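You operate a simulated robot arm through the tools that you are given. There is no shell and no other tool.

The job below is to be done with a simulated robot arm. You get a single attempt, and the scene is never put back.

JOB
Fit the orange segment on the hub and clamp the red pad next.
Fine: free the orange lever first; tighten the grey star knob on the segment; the pad goes in the test holder, lever closed on it.

It is judged by the outcome, as a careful person would: the job done as asked, and still so three seconds after it is handed in. It fails if anything else is knocked over, pushed out of place, dropped, spilled or broken.

ROBOT AND FRAMES
A 7-joint arm with a two-finger parallel gripper, fixed in place. Base frame: the origin is on the floor under the middle of its stand, x ahead of it, y to its left, z up. Readings come in cm, rad, newtons and seconds.
With the tool pointing down near the work surface it reaches from about 40 to 90 cm from the base axis. Its first joint turns from -2.496 to 2.496 rad. Payload 3 kg.
Tool frame: the origin (TCP) lies between the finger pads and is the grasp point; the fingertips stand 3 cm ahead of it; z points along the fingers, y is the line along which they close. Largest opening 9.4 cm; finger width 2.8, thickness 1; the body of the gripper, 5 by 9.6 cm, starts 5.5 cm behind the TCP.
Orientation is told as [roll, pitch, yaw] about the base's x, y, z axes, in that order, counted from this pose: with the fingers straight down and closing along the base's y, the tool's x points along the base's -x, its y along +y and its z along -z.

CONTROLS
- The arm moves only by the tool apply_moves. Its argument "rows" is a list of rows, each a list of 3 entries, a list of its own where there are three numbers: the shift along the tool's x, y, z in cm, then the turn, a rotation vector about the tool's x, y, z in rad, then the finger opening in cm, from 0 to 9.4. In form: [[[tx, ty, tz], [ax, ay, az], claw], ...]. A call has 1 to 20 rows; each row shifts and turns the commanded pose from where the row before left it, along the tool's axes as they then stand. Rows are played at 5 a second. More than 5 cm and 0.15 rad between two rows, or a gripper value outside its range, and nothing of the call is played. A pose out of reach is approached as far as the arm can. The call stops where the force on the tool passes 90 N (or 10 N more than at its start, if that is more) or the arm is blocked; 0.2 s more then pass. The fingers move at their own pace (about 7.2 cm/s each) and stop on an object; they squeeze with about 43 N. The grip force told is the motor's: it shows also when the fingers shut on nothing. Time passes only in rows, and 0.2 s behind the last, so rows that do not move let the fingers close. The reply holds the time, the measured pose of the TCP, the force on the tool along the base axes, the opening and the grip force, in the units named above and with some noise, with the torque about the TCP (base axes, N m) and any sound that the robot's microphone picked up.
- Cameras (640 x 400 px; columns grow to the right, rows downward): "scene" is fixed at [39.95, 49.92, 158.96]; the picture's right is [-0.37, -0.93, 0.00], its down [-0.69, 0.27, -0.67] and it looks along [0.62, -0.25, -0.74] (base axes); focal length 312 px, centre (320, 200). "wrist" rides on the gripper at [7.6, 1.4, -10.3] in the tool frame; the picture's right is [-0.18, 0.98, 0.00], its down [-0.75, -0.14, -0.64] and it looks along [-0.63, -0.12, 0.77] (tool axes); focal length 243 px, centre (320, 200). There is no depth. A picture from a camera that has moved, and an enlarged one, comes with that camera's place and axes in the base frame and with its lens.
- snapshot(camera): a new picture of that camera. The clock stands still meanwhile.
- zoom(camera, box): a new picture of the part [left, top, right, bottom] of that camera's present view, enlarged. The clock stands still meanwhile.
- close_job(): hands the job in; it is judged then, once.

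Places have to be worked out from the pictures, the camera data and where the tool is seen. Open the gripper and draw the arm clear of the work before you hand the job in, unless the task says otherwise.

The tools are called after ">>>" by a JSON object that holds its "api" and its "payload". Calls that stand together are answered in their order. apply_moves: Moves the arm, as the interface text tells. Its arguments: {"type":"object","properties":{"rows":{"type":"array"}},"required":["rows"]} The other tools are called the same way: snapshot (camera) takes a picture; zoom (camera, box) takes an enlarged picture of a part of a camera's view; close_job () hands the job in.

At the start:

```text
time_s: 0.0
tool_pos: [72.1, 6.0, 114.67]
tool_rot: [-0.001, -0.001, 0.001]
force: [-0.5, 0.1, -0.1]
moment: [-0.02, 0.03, -0.01]
grip_width: 9.4
gripper_force: 0.0
```

scene: 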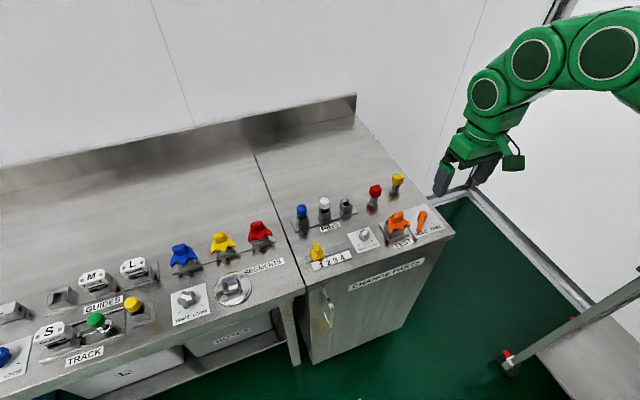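
wrist: 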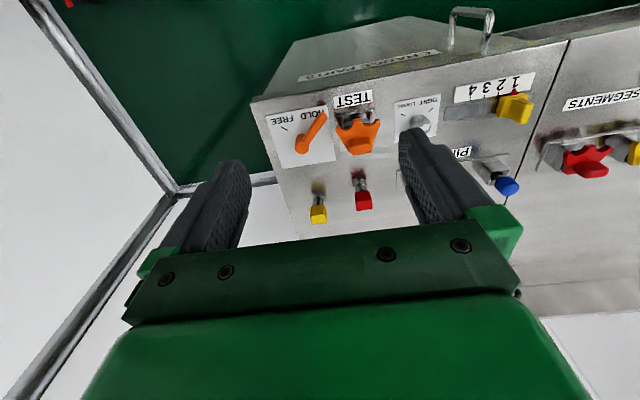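

I'll start by looking closely at the workbench in enlarged scene views before moving anything.

>>> {"api": "zoom", "payload": {"camera": "scene", "box": [290, 160, 460, 270]}}

>>> {"api": "zoom", "payload": {"camera": "scene", "box": [150, 210, 310, 330]}}

>>> {"api": "zoom", "payload": {"camera": "scene", "box": [0, 250, 170, 390]}}

>>> {"api": "zoom", "payload": {"camera": "wrist", "box": [240, 60, 440, 240]}}

```text
3.64 times, centred on (375, 215) of scene
camera zoom: at [39.95, 49.92, 158.96], right [-0.37, -0.93, 0.0], down [-0.69, 0.27, -0.67], along [0.62, -0.25, -0.74], focal length 1136 px, centre (120, 146)
```

zoom: 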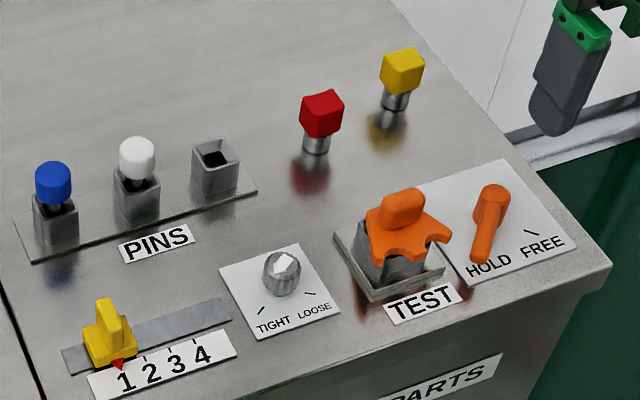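

```text
3.33 times, centred on (230, 270) of scene
camera zoom: at [39.95, 49.92, 158.96], right [-0.37, -0.93, 0.0], down [-0.69, 0.27, -0.67], along [0.62, -0.25, -0.74], focal length 1041 px, centre (620, -33)
```

zoom: 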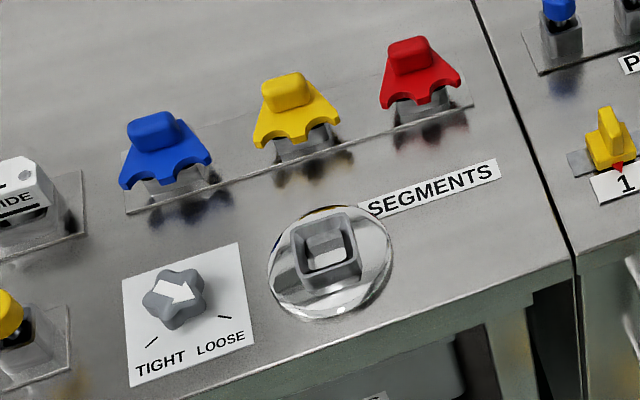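

```text
2.86 times, centred on (85, 320) of scene
camera zoom: at [39.95, 49.92, 158.96], right [-0.37, -0.93, 0.0], down [-0.69, 0.27, -0.67], along [0.62, -0.25, -0.74], focal length 892 px, centre (991, -143)
```

zoom: 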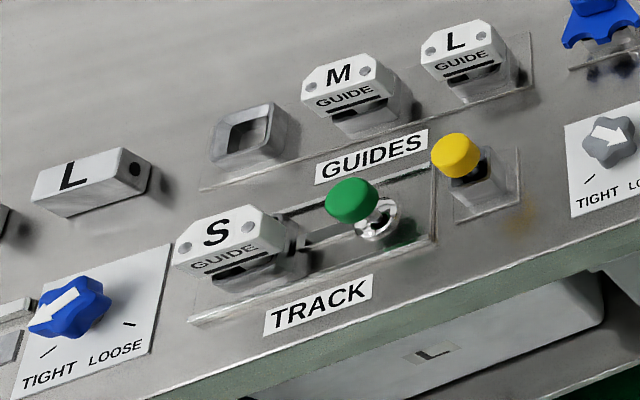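

```text
2.22 times, centred on (340, 150) of wrist
camera zoom: at [64.29, 7.5, 124.93], right [0.18, 0.98, 0.0], down [0.75, -0.14, 0.64], along [0.63, -0.12, -0.77], focal length 539 px, centre (276, 311)
```

zoom: 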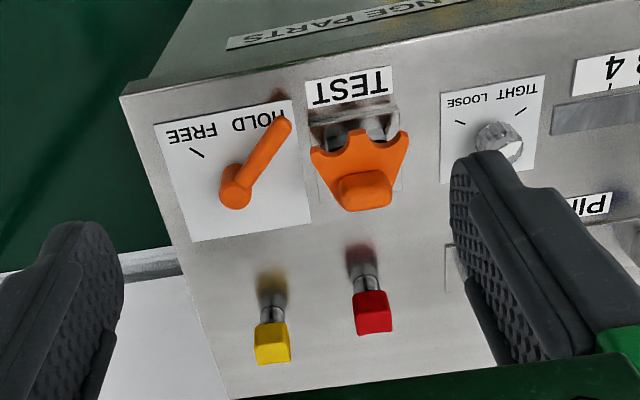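

The counter top is at about z = 87. The orange segment's handle is near (81.8, 10, 92.7), the lever pivot near (81.4, 1.4, 90) with its tip at (77.2, 5.6, 90), the red pad near (94, 10, 91), and the hub near (80, 56.5). I'll lower the arm in free space for a closer wrist view.

>>> {"api": "apply_moves", "payload": {"rows": [[[1, 0, 3], [0, 0, 0], 9.4], [[1, 0, 3], [0, 0, 0], 9.4], [[1, 0, 2], [0, 0, 0], 9.4]]}}

>>> {"api": "snapshot", "payload": {"camera": "wrist"}}

```text
time_s: 0.8
tool_pos: [68.83, 5.97, 106.53]
tool_rot: [0.0, 0.002, -0.001]
force: [-0.1, -0.3, 0.3]
moment: [0.03, 0.02, -0.02]
grip_width: 9.41
gripper_force: 0.1
```

```text
taken
camera wrist: at [61.09, 7.55, 116.8], right [0.18, 0.98, 0.0], down [0.75, -0.14, 0.64], along [0.63, -0.12, -0.77], focal length 243 px, centre (320, 200)
```

wrist: 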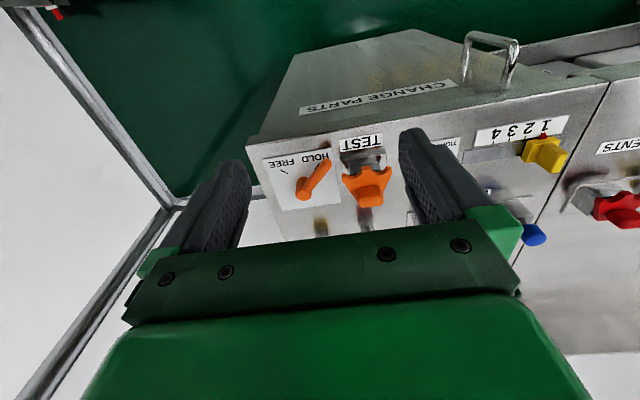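

The arm tracks well. I'll zoom into the wrist view around the lever and test holder.

>>> {"api": "zoom", "payload": {"camera": "wrist", "box": [255, 120, 415, 240]}}

>>> {"api": "zoom", "payload": {"camera": "scene", "box": [370, 180, 450, 250]}}

```text
3.33 times, centred on (335, 180) of wrist
camera zoom: at [61.09, 7.55, 116.8], right [0.18, 0.98, 0.0], down [0.75, -0.14, 0.64], along [0.63, -0.12, -0.77], focal length 809 px, centre (270, 267)
```

zoom: 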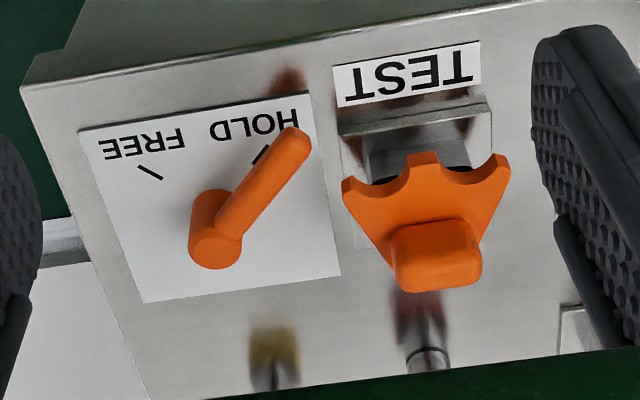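

```text
5.71 times, centred on (410, 215) of scene
camera zoom: at [39.95, 49.92, 158.96], right [-0.37, -0.93, 0.0], down [-0.69, 0.27, -0.67], along [0.62, -0.25, -0.74], focal length 1784 px, centre (-194, 114)
```

zoom: 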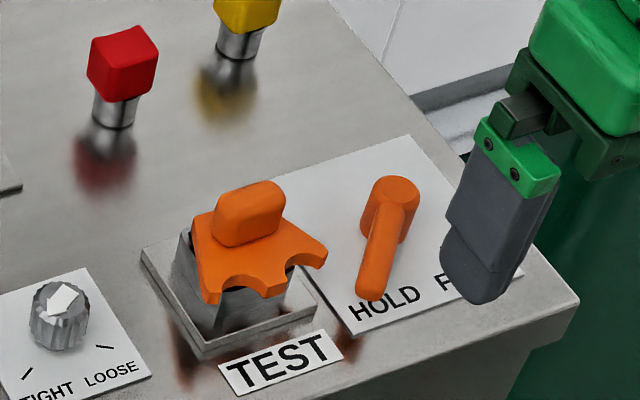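

The lever arm lies at about 135° around the post at (81.3, 1.5), at z of roughly 89.5. I'll move above it with the fingers partly closed and turned so they straddle the arm.

>>> {"api": "apply_moves", "payload": {"rows": [[[-2.55, -0.55, 2.3], [0, 0, 0], 3.0], [[-2.55, -0.55, 2.3], [0, 0, 0], 3.0], [[-2.55, -0.55, 2.3], [0, 0, 0], 3.0], [[-2.56, -0.56, 2.3], [0, 0, 0], 3.0], [[0, 0, 0], [0, 0, 0.131], 3.0], [[0, 0, 0], [0, 0, 0.131], 3.0], [[0, 0, 0], [0, 0, 0.131], 3.0], [[0, 0, 0], [0, 0, 0.131], 3.0], [[0, 0, 0], [0, 0, 0.131], 3.0], [[0, 0, 0], [0, 0, 0.131], 3.0]]}}

>>> {"api": "snapshot", "payload": {"camera": "wrist"}}

>>> {"api": "zoom", "payload": {"camera": "scene", "box": [350, 140, 480, 250]}}

```text
time_s: 3.0
tool_pos: [79.26, 3.77, 97.54]
tool_rot: [0.0, -0.001, -0.789]
force: [0.0, 0.2, -0.1]
moment: [0.0, 0.01, -0.01]
grip_width: 3.0
gripper_force: 0.2
```

```text
taken
camera wrist: at [74.78, 10.24, 107.71], right [0.83, 0.56, 0.0], down [0.43, -0.63, 0.64], along [0.36, -0.53, -0.77], focal length 243 px, centre (320, 200)
```

wrist: 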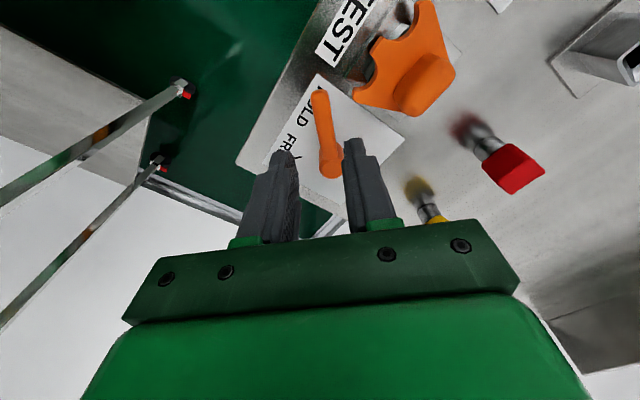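

```text
3.64 times, centred on (415, 195) of scene
camera zoom: at [39.95, 49.92, 158.96], right [-0.37, -0.93, 0.0], down [-0.69, 0.27, -0.67], along [0.62, -0.25, -0.74], focal length 1136 px, centre (-26, 218)
```

zoom: 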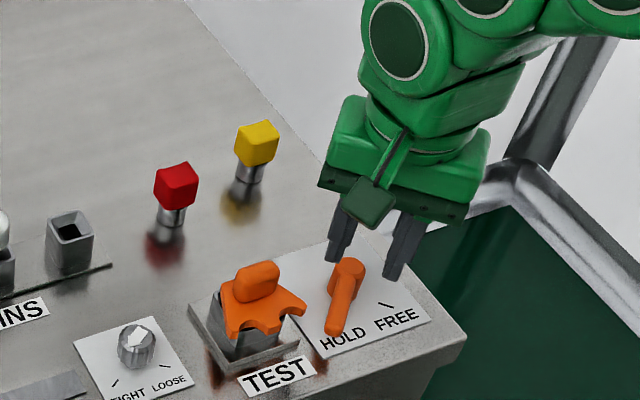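

The fingers are centred on the lever arm to within a few mm. I'll lower straight down to straddle it, with the fingertips ending about 1 cm above the counter.

>>> {"api": "apply_moves", "payload": {"rows": [[[0, 0.15, 2], [0, 0, 0], 3.0], [[0, 0, 2], [0, 0, 0], 3.0], [[0, 0, 1.3], [0, 0, 0], 3.0], [[0, 0, 1.1], [0, 0, 0], 3.0]]}}

>>> {"api": "snapshot", "payload": {"camera": "wrist"}}

>>> {"api": "zoom", "payload": {"camera": "scene", "box": [370, 170, 450, 240]}}

```text
time_s: 4.0
tool_pos: [79.43, 4.0, 91.07]
tool_rot: [-0.001, -0.001, -0.788]
force: [0.2, -1.1, -0.4]
moment: [-0.01, 0.02, -0.03]
grip_width: 3.0
gripper_force: 0.0
```

```text
taken
camera wrist: at [74.91, 10.48, 101.33], right [0.83, 0.56, 0.0], down [0.43, -0.63, 0.64], along [0.36, -0.53, -0.77], focal length 243 px, centre (320, 200)
```

wrist: 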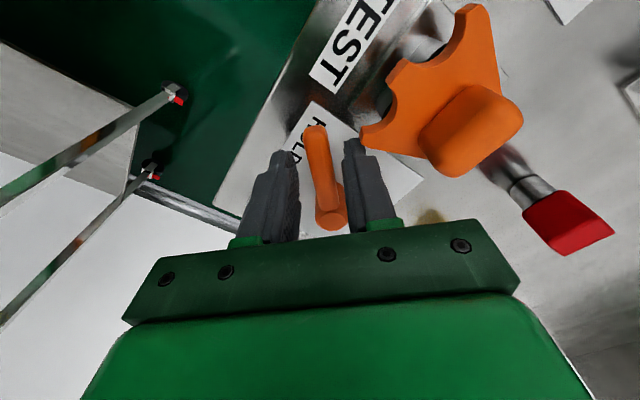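

```text
5.71 times, centred on (410, 205) of scene
camera zoom: at [39.95, 49.92, 158.96], right [-0.37, -0.93, 0.0], down [-0.69, 0.27, -0.67], along [0.62, -0.25, -0.74], focal length 1784 px, centre (-194, 171)
```

zoom: 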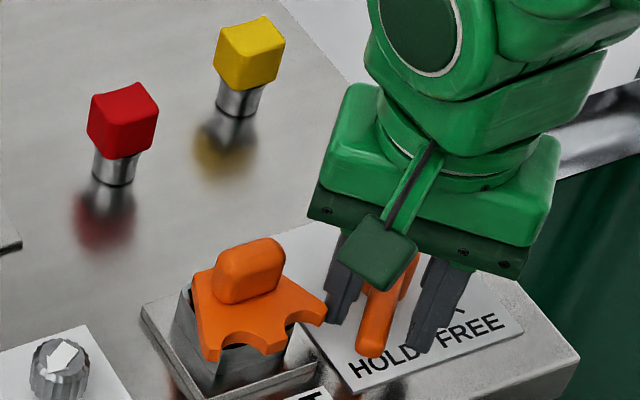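

The lever sits between the fingers with no contact. I'll swing it counter-clockwise around the post toward FREE, following an arc.

>>> {"api": "apply_moves", "payload": {"rows": [[[0.021, -0.413, 0], [0, 0, -0.13], 3.0], [[0.021, -0.413, 0], [0, 0, -0.13], 3.0], [[0.021, -0.413, 0], [0, 0, -0.13], 3.0], [[0.021, -0.413, 0], [0, 0, -0.13], 3.0], [[0.021, -0.413, 0], [0, 0, -0.13], 3.0], [[0.021, -0.413, 0], [0, 0, -0.13], 3.0], [[0.021, -0.413, 0], [0, 0, -0.13], 3.0], [[0.021, -0.413, 0], [0, 0, -0.13], 3.0], [[0.021, -0.413, 0], [0, 0, -0.13], 3.0], [[0.021, -0.413, 0], [0, 0, -0.13], 3.0]]}}

>>> {"api": "snapshot", "payload": {"camera": "wrist"}}

>>> {"api": "zoom", "payload": {"camera": "scene", "box": [370, 170, 450, 240]}}

```text
time_s: 6.2
tool_pos: [78.41, 0.15, 91.1]
tool_rot: [0.0, 0.001, 0.516]
force: [0.2, 0.0, -0.2]
moment: [0.02, 0.01, -0.01]
grip_width: 3.02
gripper_force: 0.1
```

```text
taken
camera wrist: at [70.92, -2.28, 101.31], right [-0.32, 0.95, 0.0], down [0.73, 0.25, 0.64], along [0.61, 0.21, -0.77], focal length 243 px, centre (320, 200)
```

wrist: 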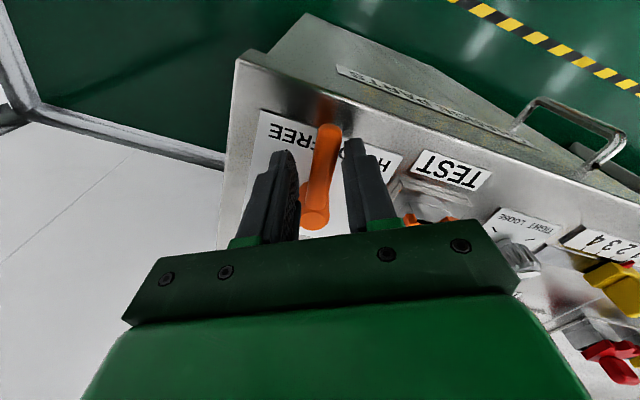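

```text
5.71 times, centred on (410, 205) of scene
camera zoom: at [39.95, 49.92, 158.96], right [-0.37, -0.93, 0.0], down [-0.69, 0.27, -0.67], along [0.62, -0.25, -0.74], focal length 1784 px, centre (-194, 171)
```

zoom: 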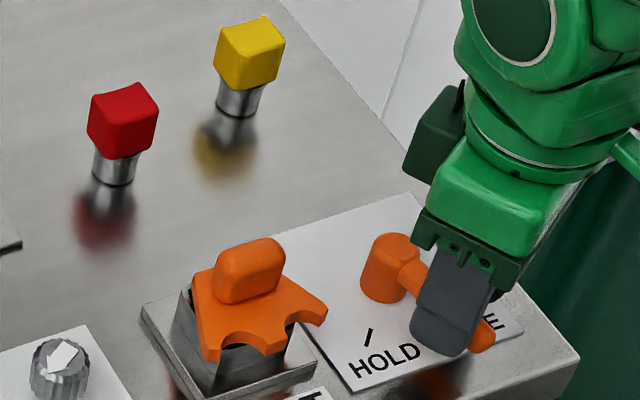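

The lever is following with almost no resistance and is roughly three quarters of the way. I'll continue the arc toward the FREE mark.

>>> {"api": "apply_moves", "payload": {"rows": [[[0.021, -0.413, 0], [0, 0, -0.13], 3.0], [[0.021, -0.413, 0], [0, 0, -0.13], 3.0], [[0.021, -0.413, 0], [0, 0, -0.13], 3.0], [[0.016, -0.317, 0], [0, 0, -0.1], 3.0]]}}

>>> {"api": "snapshot", "payload": {"camera": "wrist"}}

>>> {"api": "zoom", "payload": {"camera": "scene", "box": [370, 170, 450, 240]}}

```text
time_s: 7.2
tool_pos: [79.23, -1.07, 91.06]
tool_rot: [0.002, 0.001, 1.004]
force: [0.1, 0.5, 0.1]
moment: [0.01, 0.03, -0.03]
grip_width: 3.0
gripper_force: 0.2
```

```text
taken
camera wrist: at [73.83, -6.65, 101.24], right [-0.73, 0.68, 0.0], down [0.52, 0.56, 0.64], along [0.44, 0.47, -0.77], focal length 243 px, centre (320, 200)
```

wrist: 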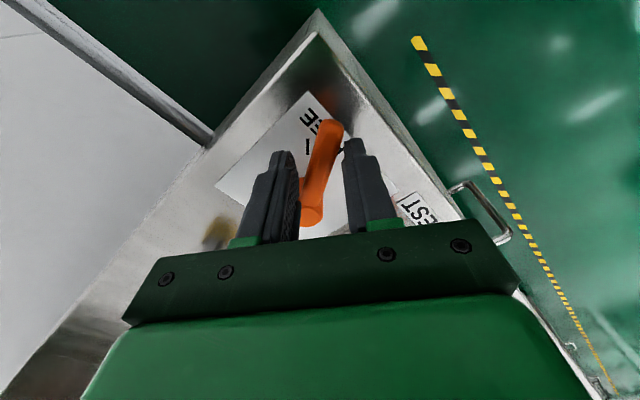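

```text
5.71 times, centred on (410, 205) of scene
camera zoom: at [39.95, 49.92, 158.96], right [-0.37, -0.93, 0.0], down [-0.69, 0.27, -0.67], along [0.62, -0.25, -0.74], focal length 1784 px, centre (-194, 171)
```

zoom: 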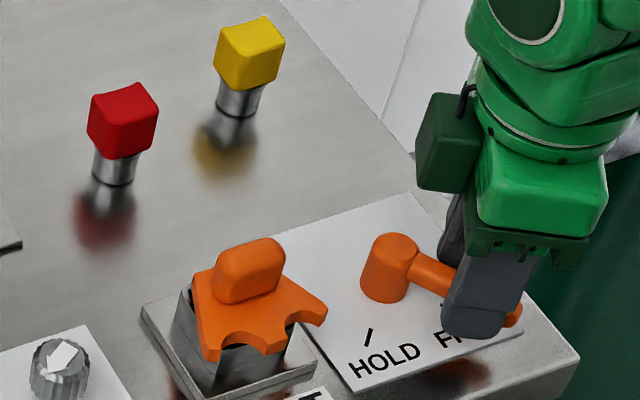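

The lever is at about 220° and the FREE mark is at roughly 230°. I'll nudge a little further while watching for the end stop.

>>> {"api": "apply_moves", "payload": {"rows": [[[0.016, -0.317, 0], [0, 0, -0.1], 3.0], [[0.016, -0.317, 0], [0, 0, -0.1], 3.0]]}}

>>> {"api": "zoom", "payload": {"camera": "wrist", "box": [220, 80, 420, 240]}}

>>> {"api": "zoom", "payload": {"camera": "scene", "box": [370, 170, 450, 240]}}

```text
time_s: 7.8
tool_pos: [79.87, -1.4, 91.08]
tool_rot: [0.0, 0.0, 1.204]
force: [-0.5, -0.5, -0.1]
moment: [-0.04, 0.04, 0.0]
grip_width: 3.02
gripper_force: 0.1
```

```text
2.50 times, centred on (320, 160) of wrist
camera zoom: at [75.67, -7.98, 101.29], right [-0.85, 0.52, 0.0], down [0.4, 0.65, 0.64], along [0.34, 0.55, -0.77], focal length 606 px, centre (320, 300)
```

zoom: 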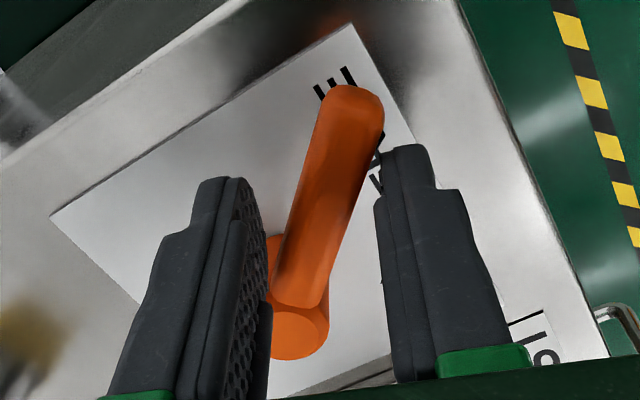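

```text
5.71 times, centred on (410, 205) of scene
camera zoom: at [39.95, 49.92, 158.96], right [-0.37, -0.93, 0.0], down [-0.69, 0.27, -0.67], along [0.62, -0.25, -0.74], focal length 1784 px, centre (-194, 171)
```

zoom: 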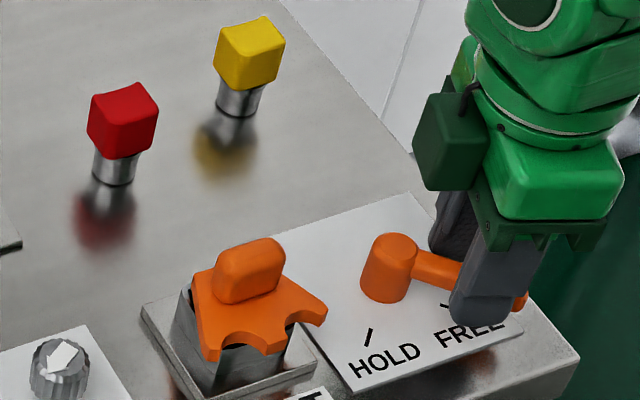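

There's still no stop, and the lever is at about 229°, just short of or on the FREE mark. I'll advance in small steps, checking the force.

>>> {"api": "apply_moves", "payload": {"rows": [[[0.01, -0.2, 0], [0, 0, -0.06], 3.0], [[0.01, -0.2, 0], [0, 0, -0.06], 3.0]]}}

>>> {"api": "zoom", "payload": {"camera": "scene", "box": [370, 170, 450, 240]}}

>>> {"api": "zoom", "payload": {"camera": "wrist", "box": [220, 80, 420, 240]}}

```text
time_s: 8.4
tool_pos: [80.19, -1.6, 91.09]
tool_rot: [0.001, 0.0, 1.322]
force: [-6.1, 12.4, 2.6]
moment: [0.18, 0.18, -0.31]
grip_width: 3.54
gripper_force: 4.5
```

```text
5.71 times, centred on (410, 205) of scene
camera zoom: at [39.95, 49.92, 158.96], right [-0.37, -0.93, 0.0], down [-0.69, 0.27, -0.67], along [0.62, -0.25, -0.74], focal length 1784 px, centre (-194, 171)
```

zoom: 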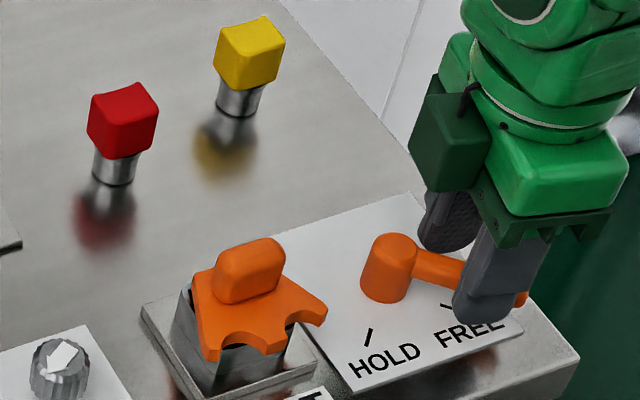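

```text
2.50 times, centred on (320, 160) of wrist
camera zoom: at [76.85, -8.43, 101.33], right [-0.91, 0.42, 0.0], down [0.32, 0.7, 0.64], along [0.27, 0.58, -0.77], focal length 606 px, centre (320, 300)
```

zoom: 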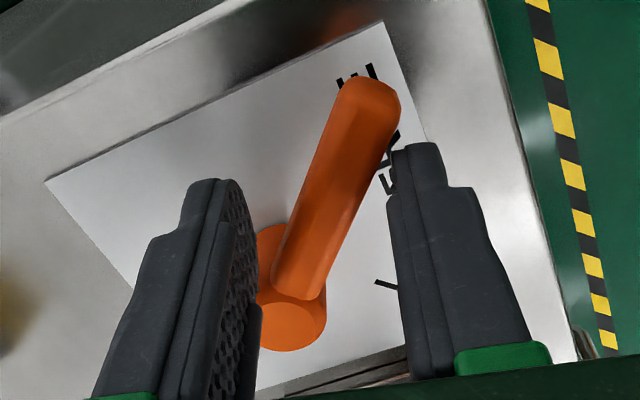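

The force rose to about 14 N, so the lever is against its stop at FREE. I'll back off slightly, lift clear and look.

>>> {"api": "apply_moves", "payload": {"rows": [[[-0.03, 0.19, 0], [0, 0, 0.06], 3.0], [[-0.03, 0.19, 0], [0, 0, 0.06], 3.0], [[0, 0.15, 0], [0, 0, 0], 3.4], [[0, 0, -2], [0, 0, 0], 3.4], [[0, 0, -3], [0, 0, 0], 3.4], [[0, 0, -3], [0, 0, 0], 3.4], [[3, 0, -3], [0, 0, 0], 5], [[3, 0, -2], [0, 0, 0], 6]]}}

>>> {"api": "zoom", "payload": {"camera": "scene", "box": [350, 160, 460, 250]}}

>>> {"api": "snapshot", "payload": {"camera": "wrist"}}

```text
time_s: 10.2
tool_pos: [77.52, -6.93, 104.04]
tool_rot: [0.0, 0.0, 1.204]
force: [-1.0, -0.5, -0.5]
moment: [-0.01, -0.01, -0.01]
grip_width: 6.0
gripper_force: 0.0
```

```text
4.44 times, centred on (405, 205) of scene
camera zoom: at [39.95, 49.92, 158.96], right [-0.37, -0.93, 0.0], down [-0.69, 0.27, -0.67], along [0.62, -0.25, -0.74], focal length 1388 px, centre (-58, 178)
```

zoom: 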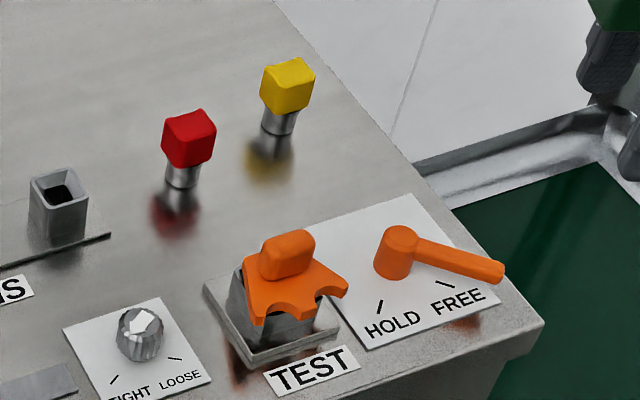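

```text
taken
camera wrist: at [73.34, -13.39, 114.26], right [-0.85, 0.52, 0.0], down [0.4, 0.65, 0.64], along [0.34, 0.55, -0.77], focal length 243 px, centre (320, 200)
```

wrist: 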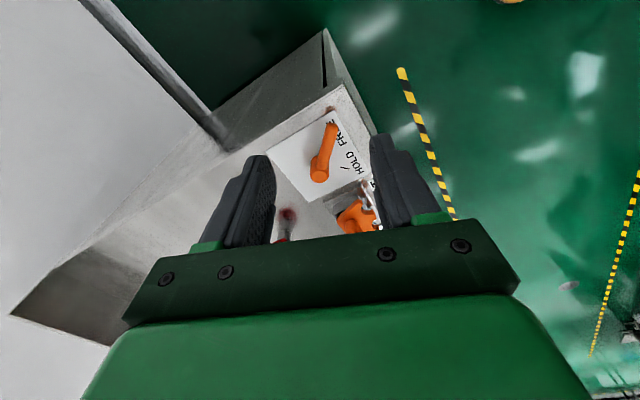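

The lever now points at FREE. Before grasping the segment I'll check reach and get a close view of the hub and star knob, starting by turning the tool back to zero yaw and rising a little.

>>> {"api": "apply_moves", "payload": {"rows": [[[0, 0, -0.5], [0, 0, 0.134], 6], [[0, 0, -0.5], [0, 0, 0.134], 6], [[0, 0, -0.5], [0, 0, 0.134], 6], [[0, 0, -0.5], [0, 0, 0.134], 6], [[0, 0, -0.5], [0, 0, 0.134], 6], [[0, 0, -0.5], [0, 0, 0.134], 6], [[0, 0, 0], [0, 0, 0.134], 6], [[0, 0, 0], [0, 0, 0.134], 6], [[0, 0, 0], [0, 0, 0.132], 6], [[2, 4, 0], [0, 0, 0], 6], [[2, 4, 0], [0, 0, 0], 6], [[0, 4.5, 0], [0, 0, 0], 6], [[0, 4.5, 0], [0, 0, 0], 6]]}}

>>> {"api": "zoom", "payload": {"camera": "wrist", "box": [240, 80, 440, 240]}}

>>> {"api": "snapshot", "payload": {"camera": "wrist"}}

```text
time_s: 13.0
tool_pos: [73.75, 10.06, 107.25]
tool_rot: [-0.001, 0.0, -0.002]
force: [0.4, 0.1, -0.1]
moment: [-0.01, 0.0, -0.02]
grip_width: 6.0
gripper_force: 0.1
```

```text
2.50 times, centred on (340, 160) of wrist
camera zoom: at [65.92, 11.56, 117.32], right [0.19, 0.98, 0.0], down [0.75, -0.14, 0.64], along [0.63, -0.12, -0.77], focal length 606 px, centre (270, 300)
```

zoom: 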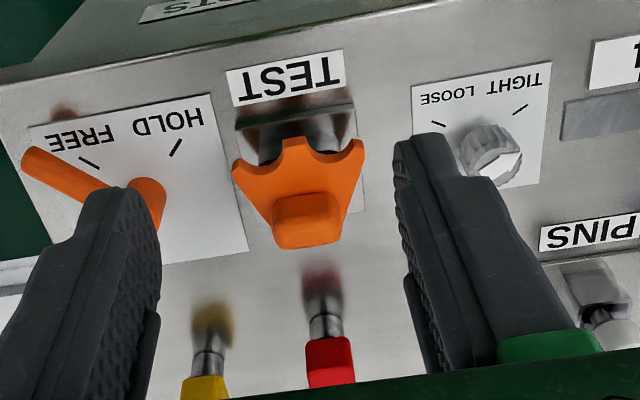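

```text
taken
camera wrist: at [65.92, 11.56, 117.32], right [0.19, 0.98, 0.0], down [0.75, -0.14, 0.64], along [0.63, -0.12, -0.77], focal length 243 px, centre (320, 200)
```

wrist: 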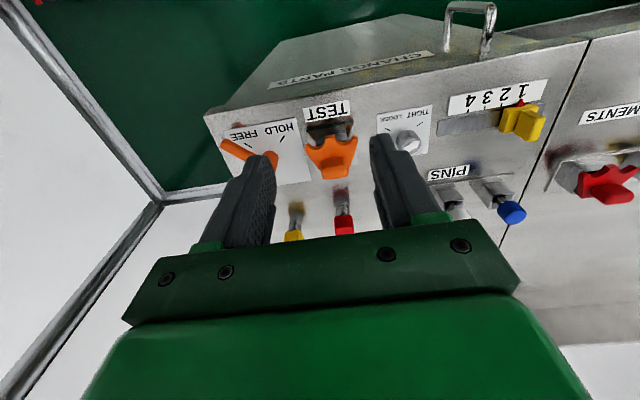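

I'll sweep left at this height toward the hub to test reach and view the hub and grey star knob.

>>> {"api": "apply_moves", "payload": {"rows": [[[0.5, 4, 0], [0, 0, 0], 6], [[0.5, 4, 0], [0, 0, 0], 6], [[0.5, 4, 0], [0, 0, 0], 6], [[0.5, 4, 0], [0, 0, 0], 6], [[0.5, 4, 0], [0, 0, 0], 6], [[0.5, 4, 0], [0, 0, 0], 6], [[0.5, 4, 0], [0, 0, 0], 6], [[0.5, 4, 0], [0, 0, 0], 6], [[0.5, 4, 0], [0, 0, 0], 6], [[0.5, 4, 0], [0, 0, 0], 6]]}}

>>> {"api": "snapshot", "payload": {"camera": "wrist"}}

>>> {"api": "snapshot", "payload": {"camera": "scene"}}

```text
time_s: 15.2
tool_pos: [68.75, 50.12, 107.04]
tool_rot: [0.001, 0.0, -0.003]
force: [0.7, 0.3, -0.1]
moment: [0.04, 0.01, -0.01]
grip_width: 6.01
gripper_force: 0.0
```

```text
taken
camera wrist: at [60.96, 51.61, 117.26], right [0.19, 0.98, 0.0], down [0.75, -0.14, 0.64], along [0.63, -0.12, -0.77], focal length 243 px, centre (320, 200)
```

wrist: 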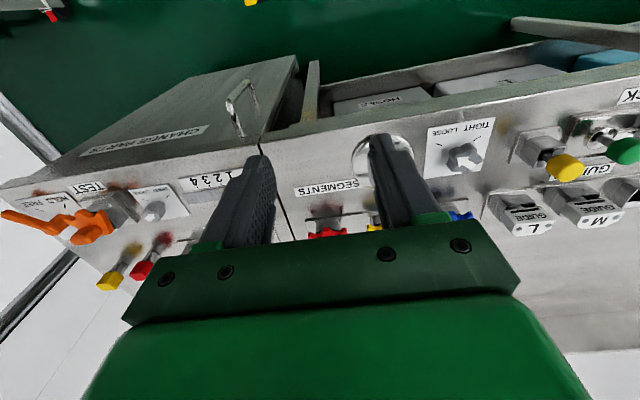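

```text
taken
```

scene: 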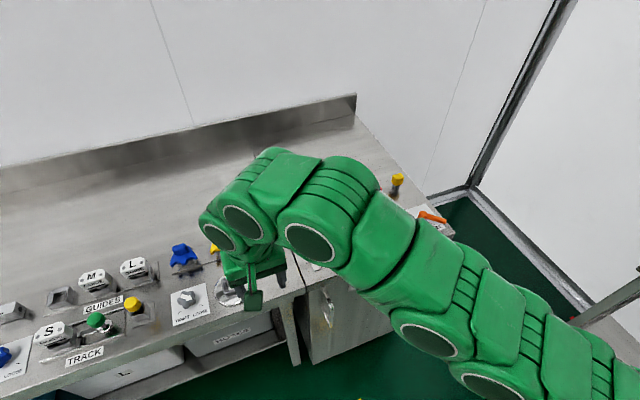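

The arm reaches this point easily. Next I'll try directly above the hub, at about (79.5, 56.5) and still high.

>>> {"api": "apply_moves", "payload": {"rows": [[[-2.2, 1.3, 0], [0, 0, 0], 6], [[-2.2, 1.3, 0], [0, 0, 0], 6], [[-2.2, 1.3, 0], [0, 0, 0], 6], [[-2.2, 1.3, 0], [0, 0, 0], 6], [[-2.0, 1.2, 0], [0, 0, 0], 6]]}}

>>> {"api": "snapshot", "payload": {"camera": "wrist"}}

>>> {"api": "snapshot", "payload": {"camera": "scene"}}

```text
time_s: 16.4
tool_pos: [68.68, 49.98, 107.14]
tool_rot: [0.0, 0.001, -0.002]
force: [0.3, -0.2, 0.0]
moment: [0.01, -0.01, 0.02]
grip_width: 6.01
gripper_force: 0.1
out of reach, approached as far as the arm can: row 1, 2, 3, 4, 5
```

```text
taken
camera wrist: at [60.95, 51.57, 117.32], right [0.19, 0.98, 0.0], down [0.75, -0.14, 0.64], along [0.63, -0.12, -0.77], focal length 243 px, centre (320, 200)
```

wrist: 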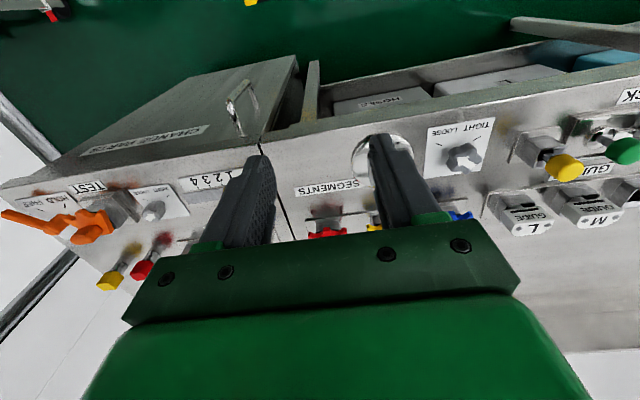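

```text
taken
```

scene: 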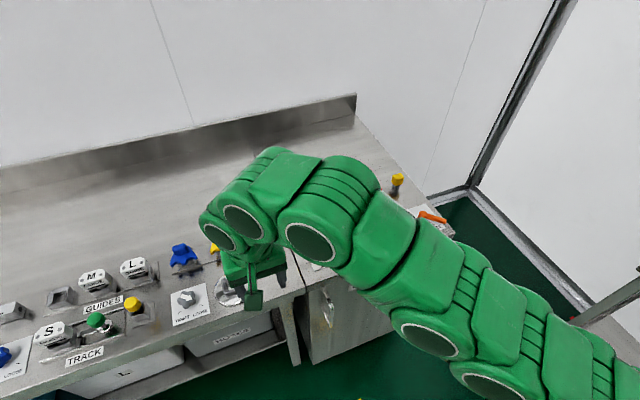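

Those rows were out of reach: with the tool vertical at this height, the limit is about 85 cm radius. I'll check how the commanded pose behaves after a refused reach with one small backward move.

>>> {"api": "apply_moves", "payload": {"rows": [[[1, 0, 0], [0, 0, 0], 6]]}}

```text
time_s: 16.8
tool_pos: [67.63, 49.93, 107.22]
tool_rot: [0.003, 0.0, -0.001]
force: [0.2, -0.3, 0.2]
moment: [-0.02, -0.01, -0.01]
grip_width: 5.99
gripper_force: 0.1
```

The commanded pose stays at the reached point, so probing is safe. I'll tilt the tool so the fingers lean toward +x, which should extend the reach, then probe toward the hub at a safe height.

>>> {"api": "apply_moves", "payload": {"rows": [[[0, 0, 0], [0, -0.13, 0], 6], [[0, 0, 0], [0, -0.13, 0], 6], [[0, 0, 0], [0, -0.13, 0], 6], [[0, 0, 0], [0, -0.134, 0], 6]]}}

>>> {"api": "snapshot", "payload": {"camera": "wrist"}}

```text
time_s: 17.8
tool_pos: [67.77, 49.93, 107.22]
tool_rot: [0.0, -0.526, -0.003]
force: [0.6, 0.1, 0.3]
moment: [0.0, -0.02, 0.02]
grip_width: 6.03
gripper_force: 0.1
```

```text
taken
camera wrist: at [55.88, 51.5, 112.19], right [0.16, 0.98, 0.09], down [0.33, -0.14, 0.93], along [0.93, -0.12, -0.35], focal length 243 px, centre (320, 200)
```

wrist: 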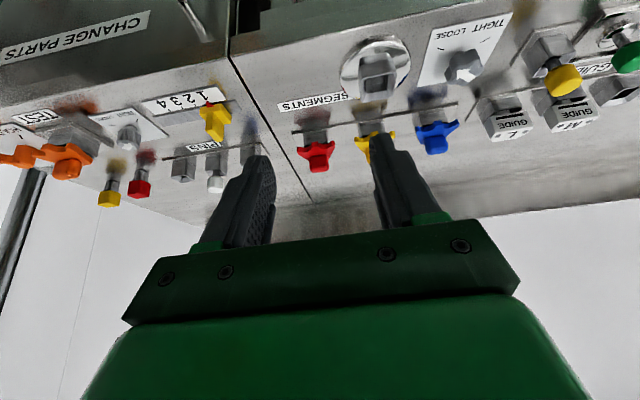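

The tilt works and gives a good view of the hub. Next I'll probe outward toward the hub at constant height.

>>> {"api": "apply_moves", "payload": {"rows": [[[-1.687, 1.1, 0.979], [0, 0, 0], 6], [[-1.687, 1.1, 0.979], [0, 0, 0], 6], [[-1.687, 1.1, 0.979], [0, 0, 0], 6], [[-1.687, 1.1, 0.979], [0, 0, 0], 6], [[-1.687, 1.1, 0.979], [0, 0, 0], 6], [[-1.687, 1.1, 0.979], [0, 0, 0], 6]]}}

>>> {"api": "snapshot", "payload": {"camera": "wrist"}}

```text
time_s: 19.2
tool_pos: [78.43, 55.65, 107.01]
tool_rot: [0.0, -0.524, 0.0]
force: [-0.4, 0.3, -0.3]
moment: [0.01, 0.01, -0.01]
grip_width: 6.01
gripper_force: 0.0
out of reach, approached as far as the arm can: row 6
```

```text
taken
camera wrist: at [66.58, 57.32, 112.1], right [0.16, 0.98, 0.09], down [0.33, -0.14, 0.93], along [0.93, -0.12, -0.35], focal length 243 px, centre (320, 200)
```

wrist: 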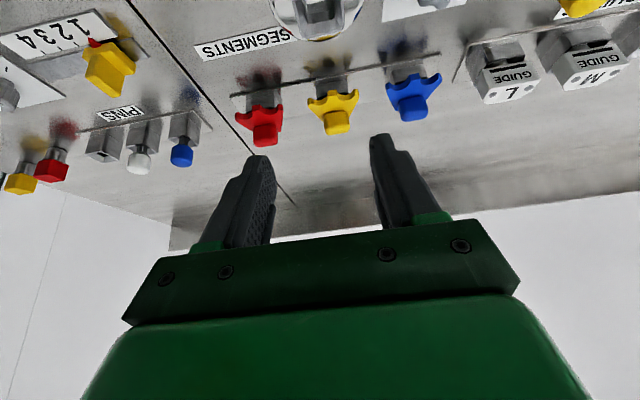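

At 30° tilt the arm reaches about 96 cm radius here, and more when lower, so the hub is reachable with a 30–35° lean. I'll draw back slightly to view the hub and star knob up close.

>>> {"api": "apply_moves", "payload": {"rows": [[[2.6, 0.9, -1.5], [0, 0, 0], 6], [[2.6, 0.9, -1.5], [0, 0, 0], 6], [[2.6, 0.9, -1.5], [0, 0, 0], 6]]}}

>>> {"api": "zoom", "payload": {"camera": "wrist", "box": [260, 0, 480, 140]}}

>>> {"api": "zoom", "payload": {"camera": "scene", "box": [165, 255, 265, 335]}}

```text
time_s: 20.0
tool_pos: [69.46, 58.46, 107.14]
tool_rot: [0.0, -0.524, -0.002]
force: [0.1, -0.6, -0.3]
moment: [0.05, 0.0, 0.0]
grip_width: 6.01
gripper_force: 0.1
```

```text
2.86 times, centred on (370, 70) of wrist
camera zoom: at [57.54, 60.01, 112.19], right [0.16, 0.98, 0.09], down [0.33, -0.14, 0.93], along [0.93, -0.12, -0.35], focal length 693 px, centre (177, 571)
```

zoom: 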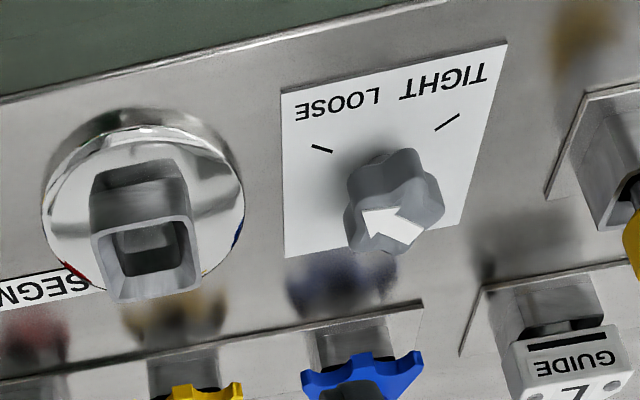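

```text
5.00 times, centred on (215, 295) of scene
camera zoom: at [39.95, 49.92, 158.96], right [-0.37, -0.93, 0.0], down [-0.69, 0.27, -0.67], along [0.62, -0.25, -0.74], focal length 1561 px, centre (845, -275)
```

zoom: 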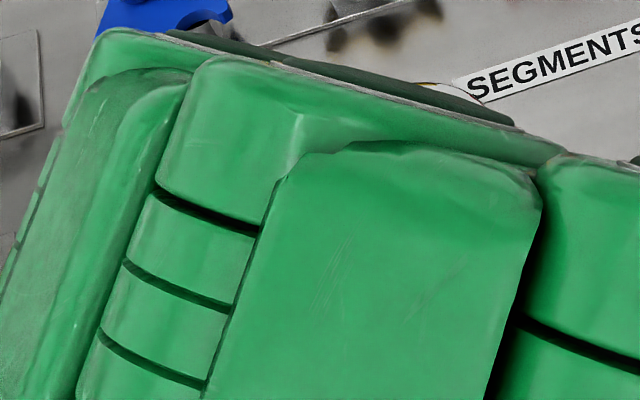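

The hub's hollow square socket and the four-lobed star knob (arrow at LOOSE) are clear. I'll lower the empty, tilted gripper to a hover above the socket to locate it precisely relative to the TCP.

>>> {"api": "apply_moves", "payload": {"rows": [[[-1.135, -0.35, 3.28], [0, 0, 0], 7], [[-1.135, -0.35, 3.28], [0, 0, 0], 7], [[-1.135, -0.35, 3.28], [0, 0, 0], 7], [[-1.135, -0.35, 3.28], [0, 0, 0], 7]]}}

>>> {"api": "snapshot", "payload": {"camera": "wrist"}}

>>> {"api": "zoom", "payload": {"camera": "wrist", "box": [220, 60, 440, 220]}}

>>> {"api": "snapshot", "payload": {"camera": "scene"}}

```text
time_s: 21.0
tool_pos: [80.03, 56.97, 98.18]
tool_rot: [0.0, -0.524, -0.001]
force: [0.7, 0.0, -0.6]
moment: [0.0, -0.01, -0.03]
grip_width: 7.02
gripper_force: 0.0
```

```text
taken
camera wrist: at [68.14, 58.6, 103.14], right [0.16, 0.98, 0.09], down [0.33, -0.14, 0.93], along [0.93, -0.12, -0.35], focal length 243 px, centre (320, 200)
```

wrist: 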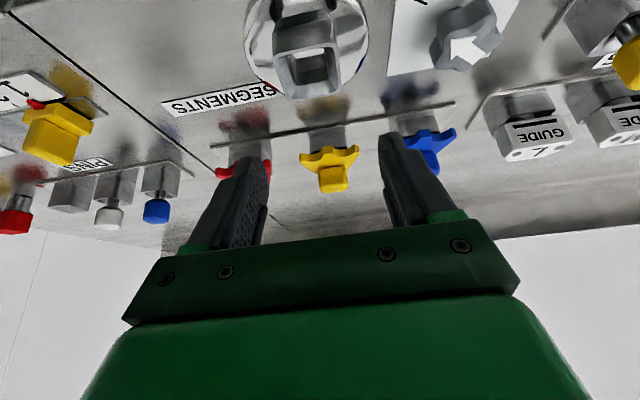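

```text
2.50 times, centred on (330, 140) of wrist
camera zoom: at [68.14, 58.6, 103.14], right [0.16, 0.98, 0.09], down [0.33, -0.14, 0.93], along [0.93, -0.12, -0.35], focal length 606 px, centre (295, 350)
```

zoom: 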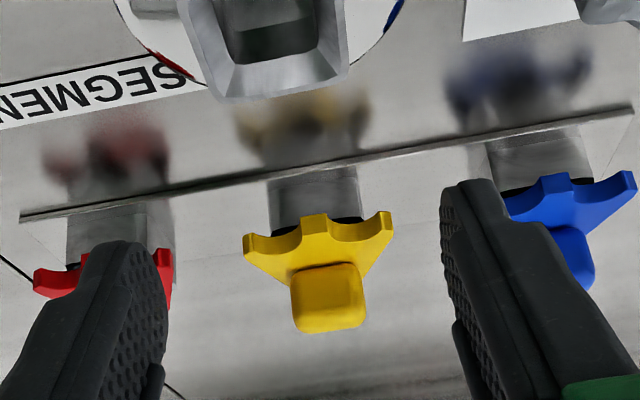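

```text
taken
```

scene: 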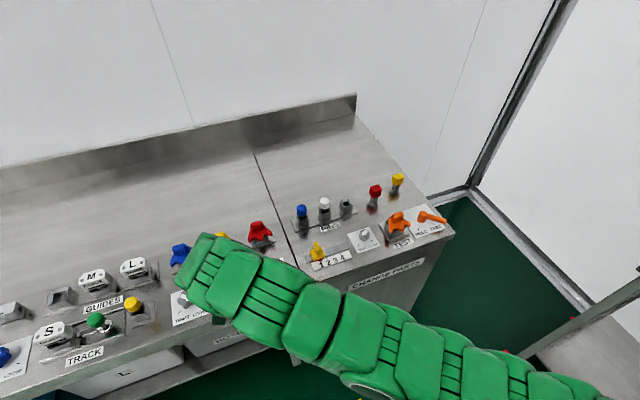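

The socket centre appears near (78.5–79, 57.3) with its rim at about z = 91. I'll lower with the fingers wide open, straddling the socket without touching, so it can be read directly against the TCP.

>>> {"api": "apply_moves", "payload": {"rows": [[[1.12, 0.1, 1.277], [0, 0, 0], 9], [[1.12, 0.1, 1.277], [0, 0, 0], 9], [[1.12, 0.1, 1.277], [0, 0, 0], 9]]}}

>>> {"api": "snapshot", "payload": {"camera": "wrist"}}

>>> {"api": "zoom", "payload": {"camera": "wrist", "box": [220, 80, 440, 240]}}

```text
time_s: 21.8
tool_pos: [79.05, 57.34, 92.9]
tool_rot: [0.001, -0.524, 0.0]
force: [0.1, 0.0, 0.4]
moment: [0.01, 0.01, -0.02]
grip_width: 9.0
gripper_force: 0.1
```

```text
taken
camera wrist: at [67.18, 58.95, 97.97], right [0.16, 0.98, 0.09], down [0.33, -0.14, 0.93], along [0.93, -0.12, -0.35], focal length 243 px, centre (320, 200)
```

wrist: 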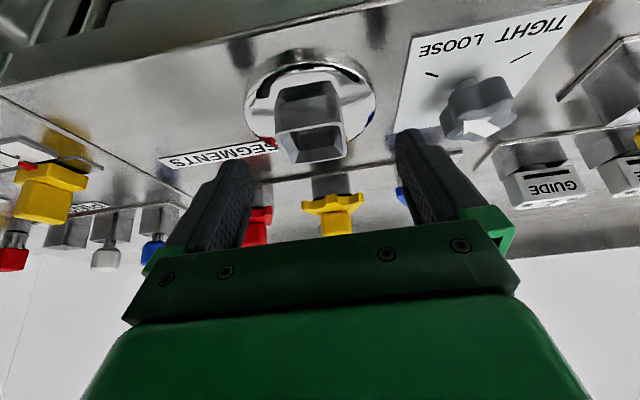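

```text
2.50 times, centred on (330, 160) of wrist
camera zoom: at [67.18, 58.95, 97.97], right [0.16, 0.98, 0.09], down [0.33, -0.14, 0.93], along [0.93, -0.12, -0.35], focal length 606 px, centre (295, 300)
```

zoom: 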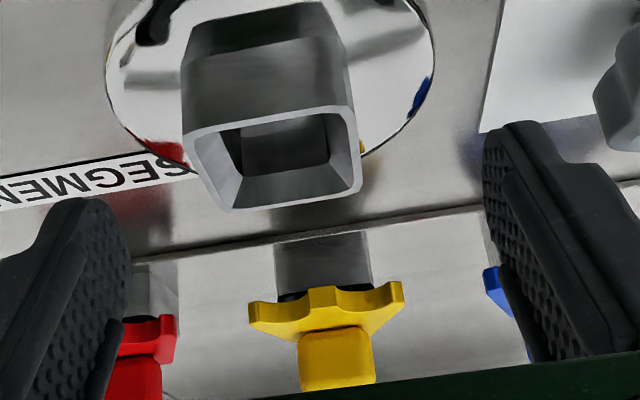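

From here the socket rim centre reads about y = 57.3 and x = 79–80, depending on rim height. To pin down x I'll rise and swing the tool's lean around to the radial direction, which gives a view from another azimuth.

>>> {"api": "apply_moves", "payload": {"rows": [[[-1.25, 0, -2.165], [0, 0, 0], 9], [[-1.25, 0, -2.165], [0, 0, 0], 9], [[0, 0, 0], [-0.07, 0, -0.1212], 9], [[0, 0, 0], [-0.07, 0, -0.1212], 9], [[0, 0, 0], [-0.07, 0, -0.1212], 9], [[0, 0, 0], [-0.07, 0, -0.1212], 9], [[0, 0, 0], [-0.07, 0, -0.1212], 9]]}}

>>> {"api": "snapshot", "payload": {"camera": "wrist"}}

>>> {"api": "zoom", "payload": {"camera": "wrist", "box": [220, 20, 420, 160]}}

```text
time_s: 23.4
tool_pos: [78.97, 57.57, 97.91]
tool_rot: [0.0, -0.525, 0.701]
force: [-0.7, 0.4, 0.1]
moment: [-0.03, 0.04, -0.02]
grip_width: 8.99
gripper_force: 0.0
```

```text
taken
camera wrist: at [68.98, 51.19, 103.03], right [-0.51, 0.85, 0.09], down [0.34, 0.11, 0.93], along [0.79, 0.51, -0.35], focal length 243 px, centre (320, 200)
```

wrist: 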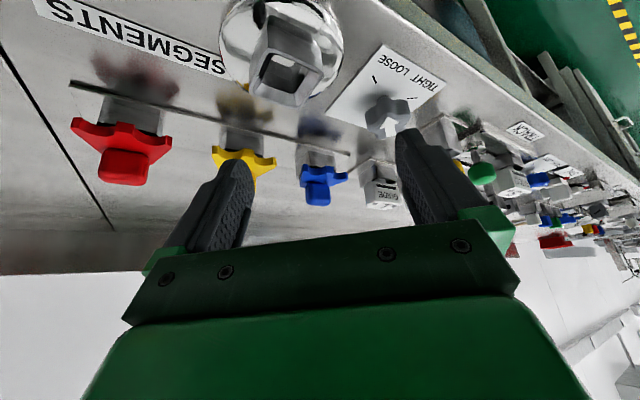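

```text
2.86 times, centred on (320, 90) of wrist
camera zoom: at [68.98, 51.19, 103.03], right [-0.51, 0.85, 0.09], down [0.34, 0.11, 0.93], along [0.79, 0.51, -0.35], focal length 693 px, centre (320, 514)
```

zoom: 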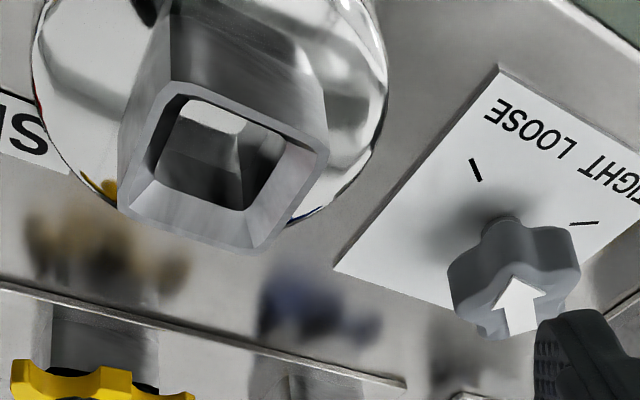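

Two wrist views at different azimuths agree well. The counter is at z = 85.9, the hub socket rim centre at about (81.1, 57.1, 88.7), and the star knob at about (81.3, 67.7) with its top near 89.2. I'll return to zero yaw with a 35° lean and sweep back to the test holder for the segment.

>>> {"api": "apply_moves", "payload": {"rows": [[[0, 0, -0.5], [0.0701, 0, 0.1214], 9], [[0, 0, -0.5], [0.0701, 0, 0.1214], 9], [[0, 0, -0.5], [0.0701, 0, 0.1214], 9], [[0, 0, -0.5], [0.0701, 0, 0.1214], 9], [[0, 0, -0.5], [0.0701, 0, 0.1214], 9], [[0, 0, 0], [0, -0.0873, 0], 9], [[1.04, -1.4, -3.1], [0, 0, 0], 9], [[1.04, -1.4, -3.1], [0, 0, 0], 9], [[1.04, -4, -1.5], [0, 0, 0], 8], [[0, -4.5, 0], [0, 0, 0], 8], [[0, -4.5, 0], [0, 0, 0], 8], [[0, -4.5, 0], [0, 0, 0], 8], [[0, -4.5, 0], [0, 0, 0], 8], [[0, -4.5, 0], [0, 0, 0], 8], [[0, -4.5, 0], [0, 0, 0], 8], [[0, -4.5, 0], [0, 0, 0], 8], [[0, -4.5, 0], [0, 0, 0], 8], [[0, -4.3, 0], [0, 0, 0], 8]]}}

>>> {"api": "snapshot", "payload": {"camera": "wrist"}}

>>> {"api": "zoom", "payload": {"camera": "scene", "box": [150, 215, 290, 330]}}

```text
time_s: 27.2
tool_pos: [70.78, 10.1, 104.81]
tool_rot: [-0.001, -0.611, -0.001]
force: [0.0, -0.9, -0.4]
moment: [0.03, 0.02, 0.01]
grip_width: 8.0
gripper_force: 0.0
```

```text
taken
camera wrist: at [58.54, 11.65, 108.71], right [0.15, 0.98, 0.11], down [0.25, -0.14, 0.96], along [0.96, -0.12, -0.27], focal length 243 px, centre (320, 200)
```

wrist: 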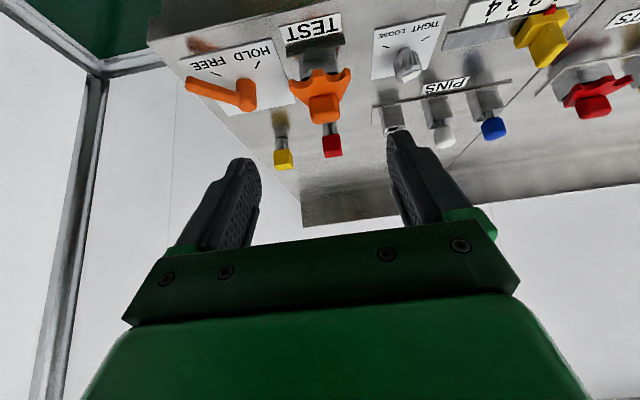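

```text
3.48 times, centred on (220, 272) of scene
camera zoom: at [39.95, 49.92, 158.96], right [-0.37, -0.93, 0.0], down [-0.69, 0.27, -0.67], along [0.62, -0.25, -0.74], focal length 1086 px, centre (668, -52)
```

zoom: 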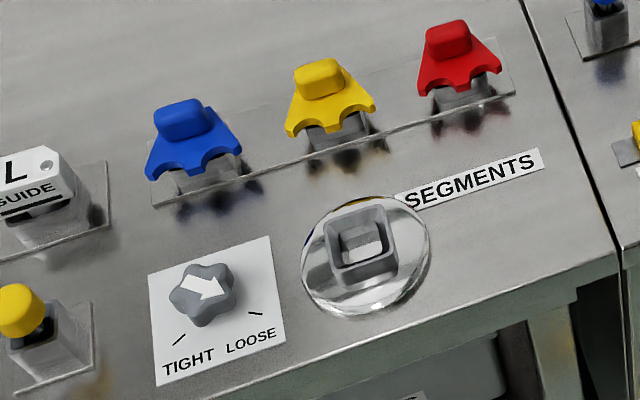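

I'll zoom in on the orange segment from this pose.

>>> {"api": "zoom", "payload": {"camera": "wrist", "box": [270, 50, 390, 150]}}

>>> {"api": "zoom", "payload": {"camera": "scene", "box": [360, 180, 440, 250]}}

```text
4.00 times, centred on (330, 100) of wrist
camera zoom: at [58.54, 11.65, 108.71], right [0.15, 0.98, 0.11], down [0.25, -0.14, 0.96], along [0.96, -0.12, -0.27], focal length 970 px, centre (280, 600)
```

zoom: 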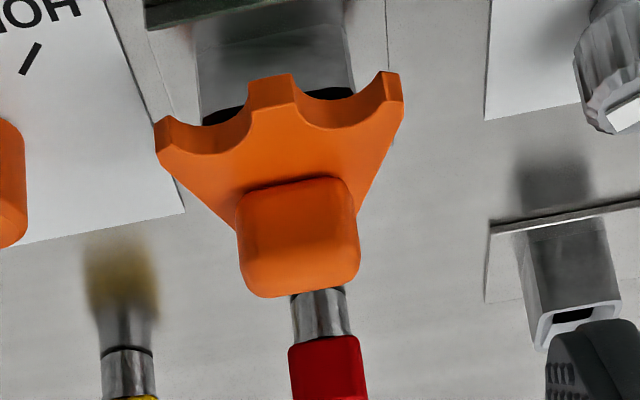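

```text
5.71 times, centred on (400, 215) of scene
camera zoom: at [39.95, 49.92, 158.96], right [-0.37, -0.93, 0.0], down [-0.69, 0.27, -0.67], along [0.62, -0.25, -0.74], focal length 1784 px, centre (-137, 114)
```

zoom: 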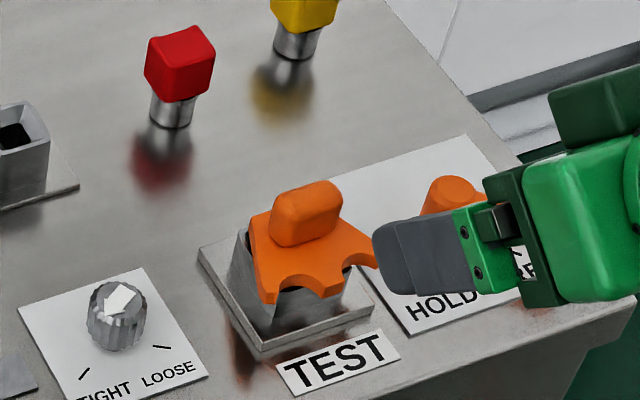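

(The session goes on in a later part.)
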